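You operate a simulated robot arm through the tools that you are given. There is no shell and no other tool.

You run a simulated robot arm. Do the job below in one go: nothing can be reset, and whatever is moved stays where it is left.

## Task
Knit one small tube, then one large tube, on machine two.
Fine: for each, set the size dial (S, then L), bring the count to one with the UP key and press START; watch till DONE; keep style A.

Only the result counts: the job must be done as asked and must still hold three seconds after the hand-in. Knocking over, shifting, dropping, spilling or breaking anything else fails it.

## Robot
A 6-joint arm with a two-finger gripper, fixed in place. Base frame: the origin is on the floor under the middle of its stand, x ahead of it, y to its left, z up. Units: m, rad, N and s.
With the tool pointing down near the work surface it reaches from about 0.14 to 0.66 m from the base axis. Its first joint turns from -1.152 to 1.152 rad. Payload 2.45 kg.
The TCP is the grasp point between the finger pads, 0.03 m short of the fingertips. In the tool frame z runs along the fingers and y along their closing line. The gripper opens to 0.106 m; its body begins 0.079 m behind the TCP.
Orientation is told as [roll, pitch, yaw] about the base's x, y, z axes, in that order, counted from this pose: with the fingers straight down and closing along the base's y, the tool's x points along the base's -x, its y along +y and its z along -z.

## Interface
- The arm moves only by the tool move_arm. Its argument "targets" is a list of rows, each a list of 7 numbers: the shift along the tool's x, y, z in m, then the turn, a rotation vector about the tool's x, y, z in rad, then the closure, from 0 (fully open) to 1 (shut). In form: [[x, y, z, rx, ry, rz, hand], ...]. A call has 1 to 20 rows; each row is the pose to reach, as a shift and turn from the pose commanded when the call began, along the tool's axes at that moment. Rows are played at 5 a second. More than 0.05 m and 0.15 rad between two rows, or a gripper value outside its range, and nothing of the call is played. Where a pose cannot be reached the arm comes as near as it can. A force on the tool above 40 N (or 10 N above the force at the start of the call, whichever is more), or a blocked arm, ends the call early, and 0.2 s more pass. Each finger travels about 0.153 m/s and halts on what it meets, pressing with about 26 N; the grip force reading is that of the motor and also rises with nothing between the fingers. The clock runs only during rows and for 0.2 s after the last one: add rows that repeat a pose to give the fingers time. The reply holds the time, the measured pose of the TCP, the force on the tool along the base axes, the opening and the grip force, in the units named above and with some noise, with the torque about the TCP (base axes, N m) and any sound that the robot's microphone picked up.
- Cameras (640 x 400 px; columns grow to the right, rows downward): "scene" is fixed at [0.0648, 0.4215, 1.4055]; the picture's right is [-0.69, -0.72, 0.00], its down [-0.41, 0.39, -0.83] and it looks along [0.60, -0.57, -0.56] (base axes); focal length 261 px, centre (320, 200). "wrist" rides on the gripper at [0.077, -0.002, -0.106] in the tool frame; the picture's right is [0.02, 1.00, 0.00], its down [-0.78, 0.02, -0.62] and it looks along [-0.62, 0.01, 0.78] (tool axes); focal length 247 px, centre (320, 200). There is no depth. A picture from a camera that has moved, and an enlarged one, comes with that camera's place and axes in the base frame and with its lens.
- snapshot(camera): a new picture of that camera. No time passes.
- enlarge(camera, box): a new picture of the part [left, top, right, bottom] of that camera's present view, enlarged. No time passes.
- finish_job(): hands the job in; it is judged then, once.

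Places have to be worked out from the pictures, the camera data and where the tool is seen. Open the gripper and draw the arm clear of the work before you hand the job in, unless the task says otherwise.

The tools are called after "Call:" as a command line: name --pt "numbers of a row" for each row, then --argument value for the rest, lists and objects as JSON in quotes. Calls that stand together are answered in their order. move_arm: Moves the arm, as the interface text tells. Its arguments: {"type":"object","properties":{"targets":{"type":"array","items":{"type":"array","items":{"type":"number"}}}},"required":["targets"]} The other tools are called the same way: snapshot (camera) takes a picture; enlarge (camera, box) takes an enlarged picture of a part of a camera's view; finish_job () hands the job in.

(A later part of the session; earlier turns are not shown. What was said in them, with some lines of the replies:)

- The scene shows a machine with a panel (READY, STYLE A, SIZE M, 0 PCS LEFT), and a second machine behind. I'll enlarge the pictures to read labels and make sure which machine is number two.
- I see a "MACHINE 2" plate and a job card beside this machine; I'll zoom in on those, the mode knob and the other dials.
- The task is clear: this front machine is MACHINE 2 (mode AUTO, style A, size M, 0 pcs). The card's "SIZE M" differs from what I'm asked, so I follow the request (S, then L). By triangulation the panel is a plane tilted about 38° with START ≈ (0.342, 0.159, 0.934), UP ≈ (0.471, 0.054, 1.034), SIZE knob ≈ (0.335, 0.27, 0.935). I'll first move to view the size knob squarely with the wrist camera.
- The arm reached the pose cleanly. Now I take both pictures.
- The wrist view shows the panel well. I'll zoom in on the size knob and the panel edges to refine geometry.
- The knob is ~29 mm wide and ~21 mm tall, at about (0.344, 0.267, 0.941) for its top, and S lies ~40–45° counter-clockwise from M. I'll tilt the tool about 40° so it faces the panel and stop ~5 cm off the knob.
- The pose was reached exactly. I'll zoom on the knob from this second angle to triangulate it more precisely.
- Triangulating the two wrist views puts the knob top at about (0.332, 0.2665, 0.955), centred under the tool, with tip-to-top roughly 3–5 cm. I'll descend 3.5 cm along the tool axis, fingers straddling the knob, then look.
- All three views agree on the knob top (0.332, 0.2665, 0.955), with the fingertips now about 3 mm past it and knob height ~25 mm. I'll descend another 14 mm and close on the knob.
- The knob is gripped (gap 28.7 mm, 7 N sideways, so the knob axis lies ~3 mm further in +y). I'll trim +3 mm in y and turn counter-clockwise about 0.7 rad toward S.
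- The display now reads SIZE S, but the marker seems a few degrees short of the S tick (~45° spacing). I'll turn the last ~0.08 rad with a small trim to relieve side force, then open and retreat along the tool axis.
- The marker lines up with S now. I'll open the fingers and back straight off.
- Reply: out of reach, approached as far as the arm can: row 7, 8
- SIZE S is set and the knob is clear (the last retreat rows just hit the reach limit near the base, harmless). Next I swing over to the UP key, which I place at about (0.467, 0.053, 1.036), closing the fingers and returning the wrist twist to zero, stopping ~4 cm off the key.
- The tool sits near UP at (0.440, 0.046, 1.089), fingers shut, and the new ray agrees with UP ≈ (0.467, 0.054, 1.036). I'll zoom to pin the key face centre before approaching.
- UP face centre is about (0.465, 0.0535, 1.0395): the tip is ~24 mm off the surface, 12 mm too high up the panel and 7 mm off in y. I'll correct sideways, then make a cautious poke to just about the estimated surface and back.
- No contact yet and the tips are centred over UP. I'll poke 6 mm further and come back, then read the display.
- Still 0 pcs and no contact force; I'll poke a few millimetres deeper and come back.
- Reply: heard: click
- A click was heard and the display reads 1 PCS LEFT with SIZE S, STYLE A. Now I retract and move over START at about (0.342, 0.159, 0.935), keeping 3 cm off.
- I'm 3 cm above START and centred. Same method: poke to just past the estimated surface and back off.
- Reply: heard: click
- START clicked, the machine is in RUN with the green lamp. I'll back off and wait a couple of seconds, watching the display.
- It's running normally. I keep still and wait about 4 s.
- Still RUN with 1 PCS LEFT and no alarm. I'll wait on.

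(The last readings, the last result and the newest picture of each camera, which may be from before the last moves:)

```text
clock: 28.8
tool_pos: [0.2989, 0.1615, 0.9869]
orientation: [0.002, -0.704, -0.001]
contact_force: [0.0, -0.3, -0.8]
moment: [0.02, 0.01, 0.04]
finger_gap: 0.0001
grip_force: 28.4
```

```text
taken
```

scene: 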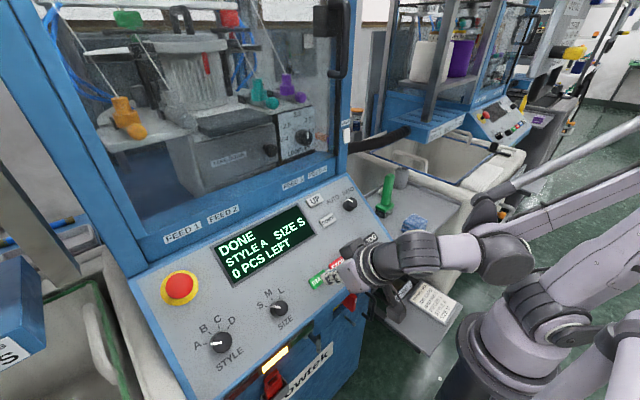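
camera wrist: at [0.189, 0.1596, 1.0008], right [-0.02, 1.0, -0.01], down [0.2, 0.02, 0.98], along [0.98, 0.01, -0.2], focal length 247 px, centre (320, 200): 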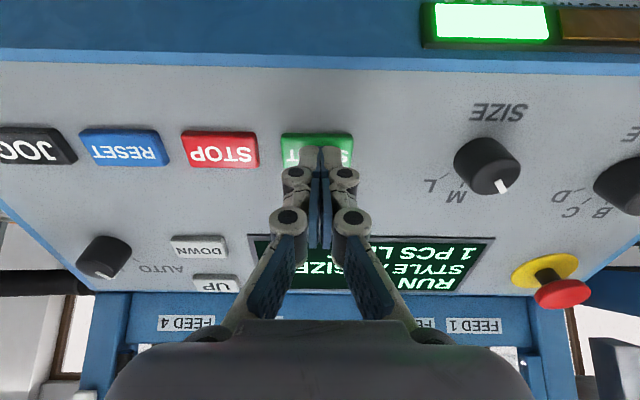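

DONE with 0 PCS LEFT: the small tube is finished. Now I go back over the size knob (axis refined to p≈0.868, y≈0.2685), opening the fingers and pre-twisting to −0.785 rad so I can turn S→L in one go.

Call:
move_arm --pt "0 0 -0.016 0 0 0 0.8" --pt "-0.001 0.02 -0.016 0 0 -0.13 0.6" --pt "-0.002 0.04 -0.016 0 0 -0.26 0.45" --pt "-0.003 0.06 -0.016 0 0 -0.39 0.45" --pt "-0.004 0.08 -0.016 0 0 -0.52 0.45" --pt "-0.0045 0.095 -0.016 0 0 -0.65 0.45" --pt "-0.0045 0.1072 -0.016 0 0 -0.785 0.45" --pt "-0.0045 0.1072 -0.016 0 0 -0.785 0.45"

Call:
snapshot --camera "wrist"

Call:
snapshot --camera "scene"

```text
clock: 30.6
tool_pos: [0.2912, 0.2691, 1.0018]
orientation: [-0.541, -0.476, 0.92]
contact_force: [-0.3, 0.3, -1.1]
moment: [0.02, 0.03, -0.02]
finger_gap: 0.0583
grip_force: 0.0
```

```text
taken
camera wrist: at [0.1831, 0.2127, 1.05], right [-0.55, 0.69, -0.47], down [0.01, 0.57, 0.82], along [0.83, 0.45, -0.32], focal length 247 px, centre (320, 200)
```

wrist: 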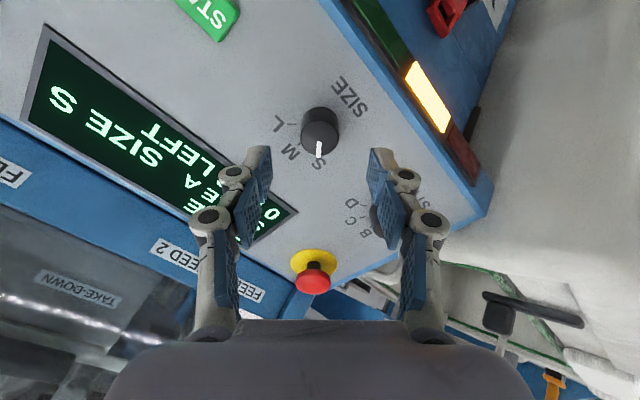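

```text
taken
```

scene: 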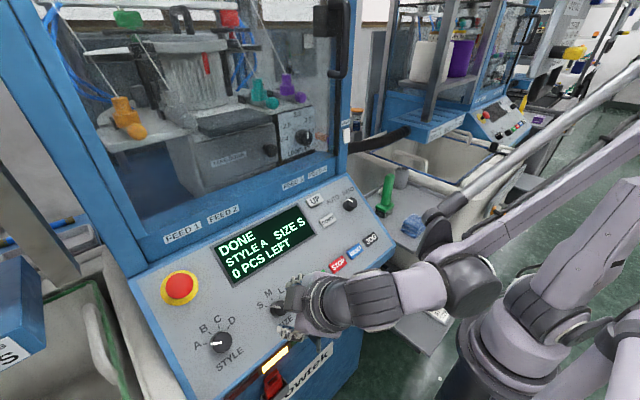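

I'm 5 cm out, well centred on the knob. I descend 48 mm and grip.

Call:
move_arm --pt "0 0 0.01 0 0 0 0.45" --pt "0 0 0.02 0 0 0 0.45" --pt "0 0 0.03 0 0 0 0.45" --pt "0 0 0.04 0 0 0 0.45" --pt "0 0 0.048 0 0 0 0.45" --pt "0 0 0.048 0 0 0 0.6" --pt "0 0 0.048 0 0 0 0.72" --pt "0 0 0.048 0 0 0 0.85" --pt "0 0 0.048 0 0 0 0.85"

Call:
enlarge --camera "wrist" --box '[200, 60, 440, 260]'

Call:
enlarge --camera "scene" --box '[200, 190, 380, 340]'

```text
clock: 32.6
tool_pos: [0.3217, 0.2681, 0.9644]
orientation: [-0.536, -0.476, 0.918]
contact_force: [-3.3, 7.4, -14.3]
moment: [0.26, 0.28, 0.21]
finger_gap: 0.0287
grip_force: 44.8
```

```text
2.00 times, centred on (320, 160) of wrist
camera zoom: at [0.2148, 0.2125, 1.013], right [-0.55, 0.69, -0.46], down [0.01, 0.56, 0.83], along [0.83, 0.45, -0.32], focal length 494 px, centre (320, 280)
```

zoom: 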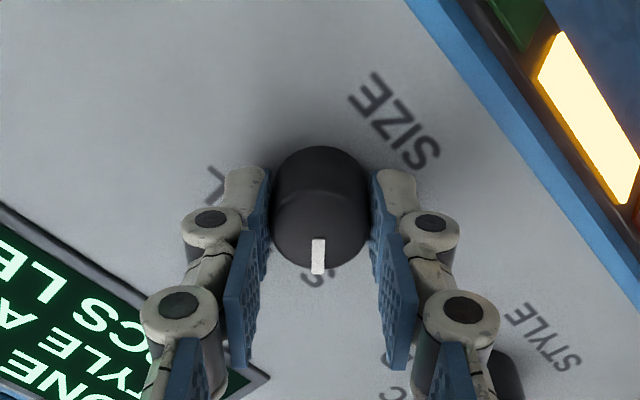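

```text
2.67 times, centred on (290, 265) of scene
camera zoom: at [0.0649, 0.4218, 1.4054], right [-0.69, -0.72, 0.0], down [-0.41, 0.39, -0.83], along [0.6, -0.57, -0.56], focal length 696 px, centre (400, 27)
```

zoom: 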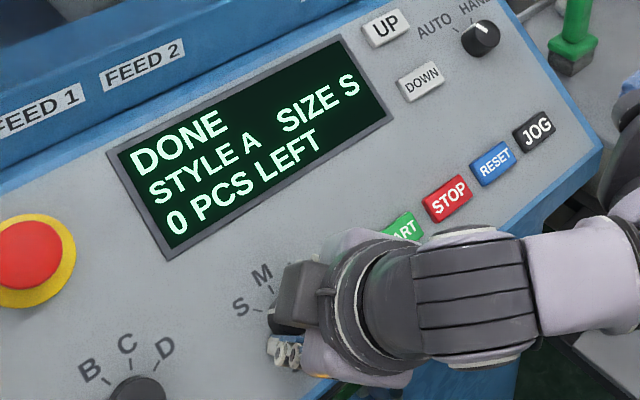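

The knob is gripped; the knob axis sits ~3 mm further along the closing line (+y of the tool). I trim that and turn clockwise 0.785 rad to M first, then check.

Call:
move_arm --pt "0 0.003 0 0 0 0 0.85" --pt "0 0.003 0 0 0 0.1 0.85" --pt "0 0.003 0 0 0 0.2 0.85" --pt "0 0.003 0 0 0 0.3 0.85" --pt "0 0.003 0 0 0 0.4 0.85" --pt "0 0.003 0 0 0 0.5 0.85" --pt "0 0.003 0 0 0 0.6 0.85" --pt "0 0.003 0 0 0 0.7 0.85" --pt "0 0.003 0 0 0 0.785 0.85" --pt "0 0.003 0 0 0 0.785 0.85"

Call:
enlarge --camera "wrist" --box '[200, 60, 440, 260]'

Call:
enlarge --camera "scene" --box '[200, 190, 380, 340]'

```text
clock: 34.8
tool_pos: [0.3222, 0.2668, 0.9644]
orientation: [-0.002, -0.707, -0.001]
contact_force: [14.2, -13.7, 6.5]
moment: [-0.33, -0.45, -0.21]
finger_gap: 0.0286
grip_force: 45.2
```

```text
2.00 times, centred on (320, 160) of wrist
camera zoom: at [0.1963, 0.2663, 0.9971], right [-0.01, 1.0, -0.02], down [0.19, 0.02, 0.98], along [0.98, 0.01, -0.19], focal length 494 px, centre (320, 280)
```

zoom: 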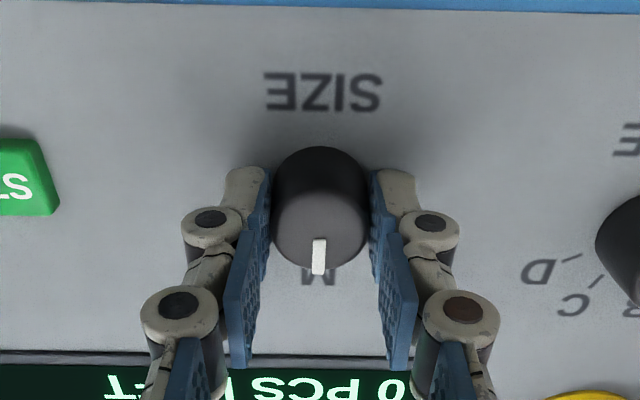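

```text
2.67 times, centred on (290, 265) of scene
camera zoom: at [0.0651, 0.421, 1.4056], right [-0.69, -0.72, 0.0], down [-0.41, 0.39, -0.83], along [0.6, -0.57, -0.56], focal length 696 px, centre (400, 27)
```

zoom: 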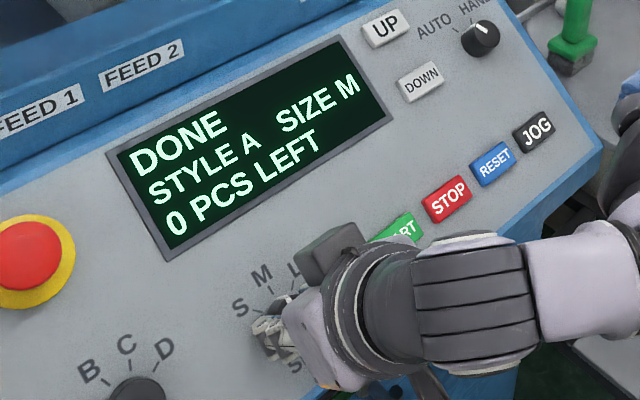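

Now SIZE M, as expected halfway; side forces suggest trimming −2 mm in x and y. I trim and continue clockwise another 0.785 rad to L.

Call:
move_arm --pt "-0.002 -0.002 0 0 0 0 0.85" --pt "-0.002 -0.002 0 0 0 0.1 0.85" --pt "-0.002 -0.002 0 0 0 0.2 0.85" --pt "-0.002 -0.002 0 0 0 0.3 0.85" --pt "-0.002 -0.002 0 0 0 0.4 0.85" --pt "-0.002 -0.002 0 0 0 0.5 0.85" --pt "-0.002 -0.002 0 0 0 0.6 0.85" --pt "-0.002 -0.002 0 0 0 0.7 0.85" --pt "-0.002 -0.002 0 0 0 0.785 0.85" --pt "-0.002 -0.002 0 0 0 0.785 0.85"

Call:
enlarge --camera "wrist" --box '[200, 60, 440, 260]'

Call:
enlarge --camera "scene" --box '[200, 190, 380, 340]'

```text
clock: 37.0
tool_pos: [0.3218, 0.2667, 0.9649]
orientation: [0.537, -0.472, -0.921]
contact_force: [-15.5, -4.9, -1.7]
moment: [-0.46, 0.3, 0.09]
finger_gap: 0.0287
grip_force: 44.9
```

```text
2.00 times, centred on (320, 160) of wrist
camera zoom: at [0.2127, 0.3199, 1.012], right [0.53, 0.72, 0.45], down [0.03, -0.54, 0.84], along [0.85, -0.43, -0.31], focal length 494 px, centre (320, 280)
```

zoom: 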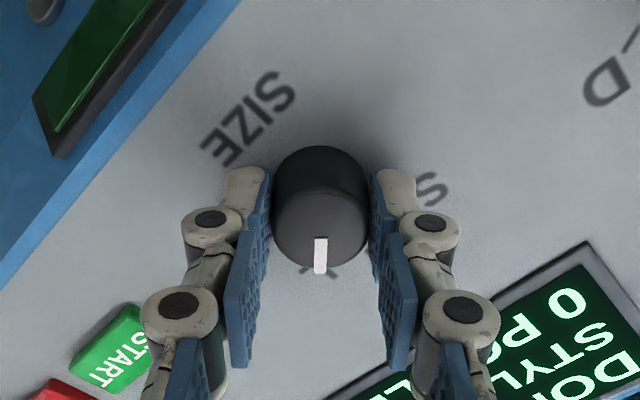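

```text
2.67 times, centred on (290, 265) of scene
camera zoom: at [0.0644, 0.4214, 1.4056], right [-0.69, -0.72, 0.0], down [-0.41, 0.39, -0.83], along [0.6, -0.57, -0.56], focal length 696 px, centre (400, 27)
```

zoom: 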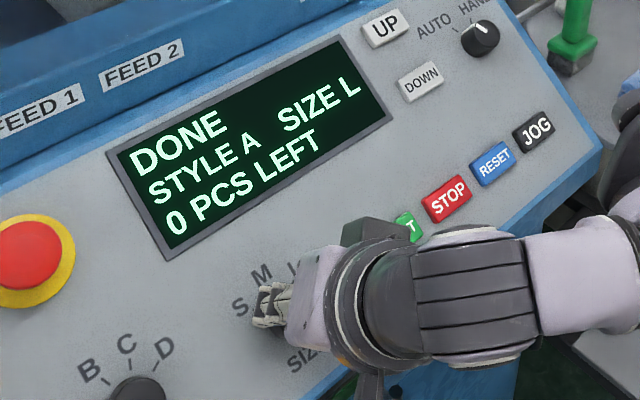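

SIZE L is set with the marker on L. I'll open, back off 5.5 cm, and swing to the UP key again (untwisting and closing the fingers), ending ~2 cm short of my earlier approach point.

Call:
move_arm --pt "0 0 0 0 0 0 0.6" --pt "0 0 0 0 0 0 0.45" --pt "0 0 0 0 0 0 0.45" --pt "0 0 -0.02 0 0 0 0.45" --pt "0 0 -0.04 0 0 0 0.45" --pt "0 0 -0.055 0 0 0 0.45" --pt "-0.0328 -0.0054 -0.0507 0 0 -0.098 0.6" --pt "-0.0657 -0.0107 -0.0463 0 0 -0.196 0.7" --pt "-0.0985 -0.0161 -0.0418 0 0 -0.294 0.8" --pt "-0.1313 -0.0215 -0.0374 0 0 -0.3925 0.9" --pt "-0.1642 -0.0268 -0.033 0 0 -0.49 1.0" --pt "-0.197 -0.0322 -0.0285 0 0 -0.589 1.0" --pt "-0.2299 -0.0375 -0.0241 0 0 -0.687 1.0" --pt "-0.2627 -0.0429 -0.0197 0 0 -0.785 1.0" --pt "-0.2627 -0.0429 -0.0197 0 0 -0.785 1.0"

Call:
snapshot --camera "wrist"

Call:
snapshot --camera "scene"

```text
clock: 40.2
tool_pos: [0.429, 0.0517, 1.0802]
orientation: [0.003, -0.703, 0.0]
contact_force: [-0.1, 0.4, 0.6]
moment: [0.03, -0.03, -0.03]
finger_gap: 0.0
grip_force: 26.1
```

```text
taken
camera wrist: at [0.3029, 0.0485, 1.113], right [-0.02, 1.0, -0.01], down [0.2, 0.02, 0.98], along [0.98, 0.01, -0.2], focal length 247 px, centre (320, 200)
```

wrist: 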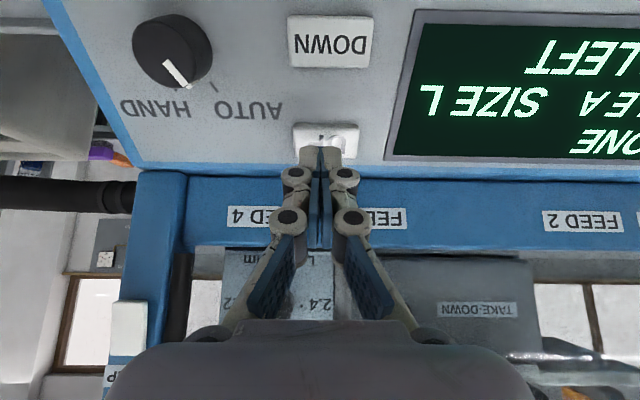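

```text
taken
```

scene: 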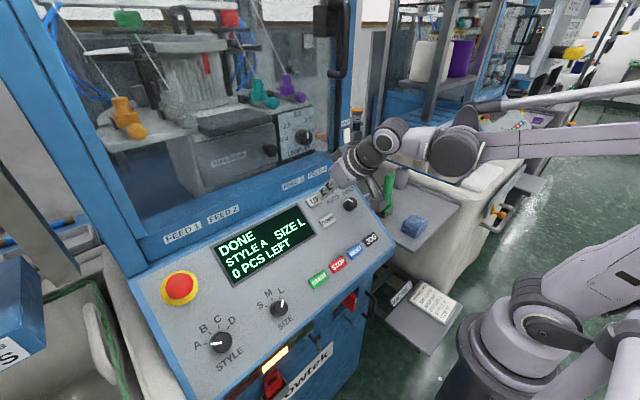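

At SIZE L with the tool right above UP (29 mm from the earlier click depth). I press once and come back.

Call:
move_arm --pt "0 0.001 0.012 0 0 0 1.0" --pt "0 0.001 0.022 0 0 0 1.0" --pt "0 0.001 0.029 0 0 0 1.0" --pt "0 0.001 0.016 0 0 0 1.0"

Call:
enlarge --camera "scene" --box '[200, 160, 400, 290]'

```text
clock: 41.2
tool_pos: [0.4388, 0.0531, 1.0688]
orientation: [-0.002, -0.703, 0.0]
contact_force: [-0.2, -0.6, -0.3]
moment: [0.01, -0.02, 0.03]
finger_gap: 0.0001
grip_force: 28.7
heard: click
```

```text
3.08 times, centred on (300, 225) of scene
camera zoom: at [0.0648, 0.4215, 1.4055], right [-0.69, -0.72, 0.0], down [-0.41, 0.39, -0.83], along [0.6, -0.57, -0.56], focal length 803 px, centre (382, 123)
```

zoom: 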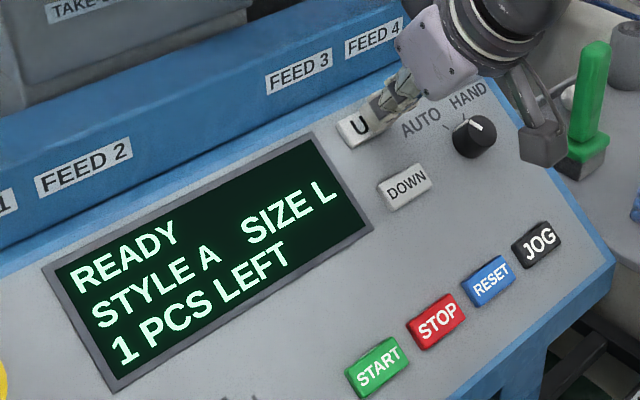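

READY, SIZE L, STYLE A, 1 PCS LEFT. Next I retract and return over START.

Call:
move_arm --pt "0 0 -0.03 0 0 0 1.0" --pt "0.03 0.02 -0.03 0 0 0 1.0" --pt "0.065 0.044 -0.03 0 0 0 1.0" --pt "0.1 0.067 -0.03 0 0 0 1.0" --pt "0.132 0.089 -0.03 0 0 0 1.0" --pt "0.161 0.1073 -0.022 0 0 0 1.0" --pt "0.161 0.1073 -0.022 0 0 0 1.0"

Call:
snapshot --camera "wrist"

```text
clock: 42.8
tool_pos: [0.3009, 0.1608, 0.9819]
orientation: [0.0, -0.702, -0.001]
contact_force: [-0.7, 0.6, -0.2]
moment: [-0.05, 0.01, -0.01]
finger_gap: 0.0
grip_force: 28.6
```

```text
taken
camera wrist: at [0.1747, 0.1588, 1.0153], right [-0.02, 1.0, -0.01], down [0.2, 0.02, 0.98], along [0.98, 0.01, -0.2], focal length 247 px, centre (320, 200)
```

wrist: 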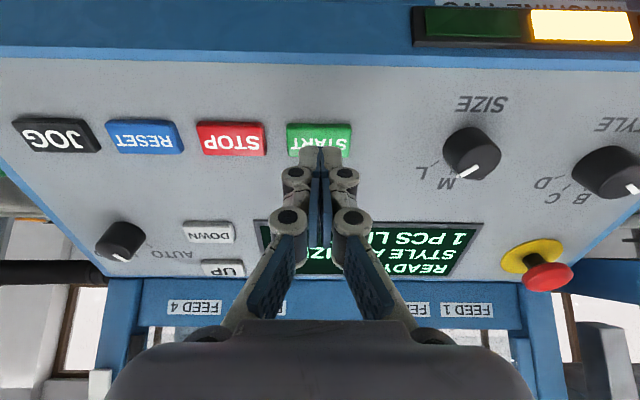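

Above START again and centred, and the front plate reads "MACHINE TWO". I press START to the same depth and retreat fully.

Call:
move_arm --pt "0 0 0.01 0 0 0 1.0" --pt "0 0 0.02 0 0 0 1.0" --pt "0 0 0.027 0 0 0 1.0" --pt "0 0 0.032 0 0 0 1.0" --pt "0 0 0.018 0 0 0 1.0" --pt "0 0 0.0 0 0 0 1.0"

Call:
snapshot --camera "scene"

```text
clock: 44.2
tool_pos: [0.3021, 0.1604, 0.9809]
orientation: [0.004, -0.702, 0.001]
contact_force: [-0.1, -0.5, 0.3]
moment: [-0.03, -0.01, 0.0]
finger_gap: 0.0001
grip_force: 28.8
heard: click
```

```text
taken
```

scene: 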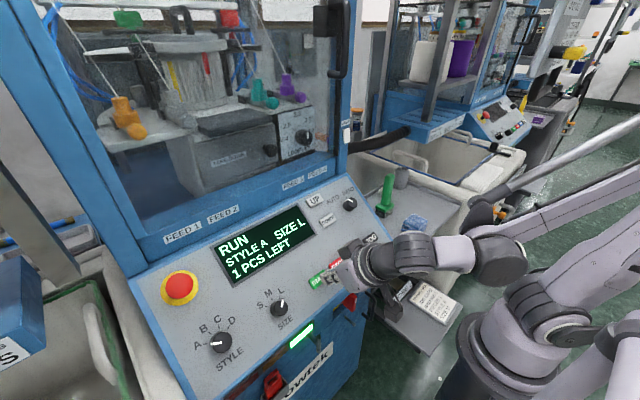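

RUN with SIZE L, 1 PCS LEFT. While it knits, I draw the arm up and back clear of the panel, bringing the tool upright and opening the gripper.

Call:
move_arm --pt "-0.025 -0.01 -0.022 0 0.117 0 1.0" --pt "-0.051 -0.02 -0.045 0 0.233 0 1.0" --pt "-0.076 -0.03 -0.067 0 0.35 0 0.8" --pt "-0.101 -0.04 -0.089 0 0.467 0 0.5" --pt "-0.127 -0.05 -0.112 0 0.583 0 0.2" --pt "-0.152 -0.06 -0.134 0 0.7 0 0.0" --pt "-0.152 -0.06 -0.134 0 0.7 0 0.0" --pt "-0.152 -0.06 -0.134 0 0.7 0 0.0" --pt "-0.152 -0.06 -0.134 0 0.7 0 0.0" --pt "-0.152 -0.06 -0.134 0 0.7 0 0.0" --pt "-0.152 -0.06 -0.134 0 0.7 0 0.0" --pt "-0.152 -0.06 -0.134 0 0.7 0 0.0"

Call:
snapshot --camera "scene"

Call:
snapshot --camera "wrist"

```text
clock: 46.8
tool_pos: [0.3315, 0.0984, 1.1813]
orientation: [0.0, -0.001, 0.002]
contact_force: [-0.1, 0.1, 0.3]
moment: [0.03, 0.0, 0.0]
finger_gap: 0.1059
grip_force: 0.1
```

```text
taken
```

scene: 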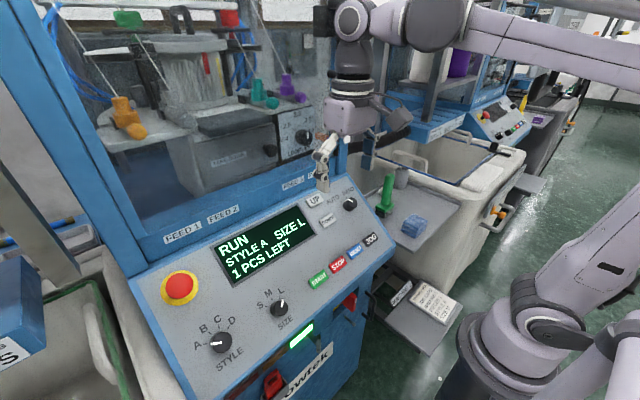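

```text
taken
camera wrist: at [0.2559, 0.0962, 1.2886], right [-0.02, 1.0, 0.0], down [0.78, 0.02, 0.62], along [0.62, 0.01, -0.78], focal length 247 px, centre (320, 200)
```

wrist: 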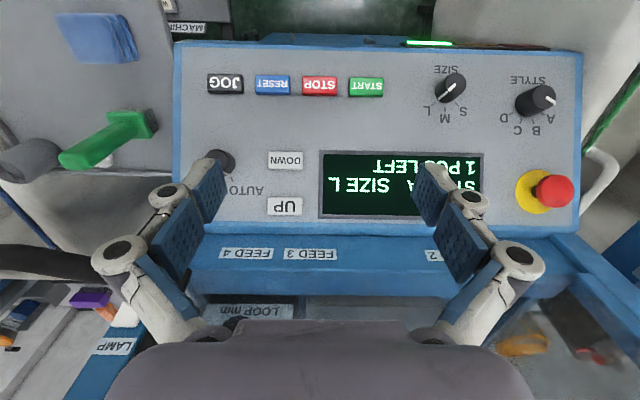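

The arm is clear, gripper open, machine in RUN. I keep waiting for DONE.

Call:
move_arm --pt "0 0 0 0 0 0 0" --pt "0 0 0 0 0 0 0" --pt "0 0 0 0 0 0 0" --pt "0 0 0 0 0 0 0" --pt "0 0 0 0 0 0 0" --pt "0 0 0 0 0 0 0" --pt "0 0 0 0 0 0 0" --pt "0 0 0 0 0 0 0" --pt "0 0 0 0 0 0 0" --pt "0 0 0 0 0 0 0" --pt "0 0 0 0 0 0 0" --pt "0 0 0 0 0 0 0" --pt "0 0 0 0 0 0 0" --pt "0 0 0 0 0 0 0" --pt "0 0 0 0 0 0 0" --pt "0 0 0 0 0 0 0" --pt "0 0 0 0 0 0 0" --pt "0 0 0 0 0 0 0" --pt "0 0 0 0 0 0 0" --pt "0 0 0 0 0 0 0"

Call:
snapshot --camera "scene"

```text
clock: 51.0
tool_pos: [0.3316, 0.0982, 1.182]
orientation: [0.0, -0.002, 0.0]
contact_force: [-0.2, 0.6, -0.6]
moment: [-0.01, -0.05, 0.0]
finger_gap: 0.1059
grip_force: 0.0
```

```text
taken
```

scene: 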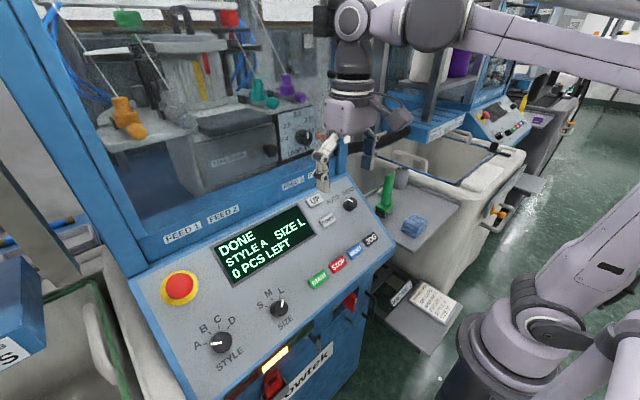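

The display shows DONE, SIZE L, 0 PCS LEFT. A last zoom to verify everything before handing in.

Call:
enlarge --camera "scene" --box '[140, 170, 400, 370]'

```text
2.00 times, centred on (270, 270) of scene
camera zoom: at [0.0648, 0.4215, 1.4055], right [-0.69, -0.72, 0.0], down [-0.41, 0.39, -0.83], along [0.6, -0.57, -0.56], focal length 522 px, centre (420, 60)
```

zoom: 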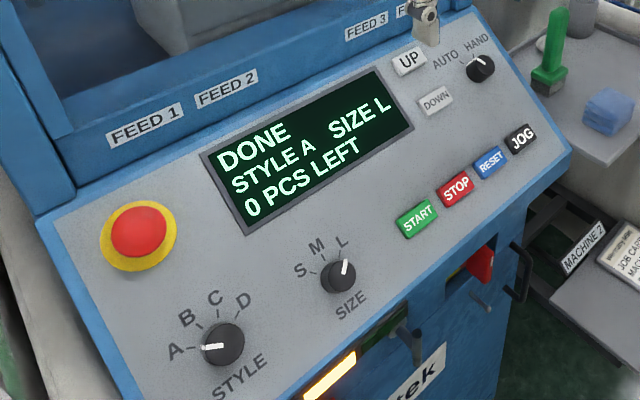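

Both tubes ran to DONE: one S, then one L, both in style A. The count is 0, nothing else was disturbed, and the arm is clear with the gripper open, so I'm handing the job in.

Call:
finish_job

```text
The job is handed in.
```

I knitted both tubes on machine two: one small, then one large, both in style A. Each run went to DONE, and the display now reads DONE, STYLE A, SIZE L, 0 PCS LEFT.

- **Per tube:** I set the size dial, pressed UP once to bring the count to one, and pressed START once. Each UP and START press clicked, and the display changed as expected.
- **Job card:** the card beside the machine says one piece, style A, size M. That differs from your request, so I followed your S-then-L instruction and ignored the card.
- **End state:** the size dial is left on L and the style dial on A. I drew the arm clear with the gripper open, and the pictures show nothing else moved.

I handed the job in, but the tool only confirmed receipt, so I have no result from the judging.
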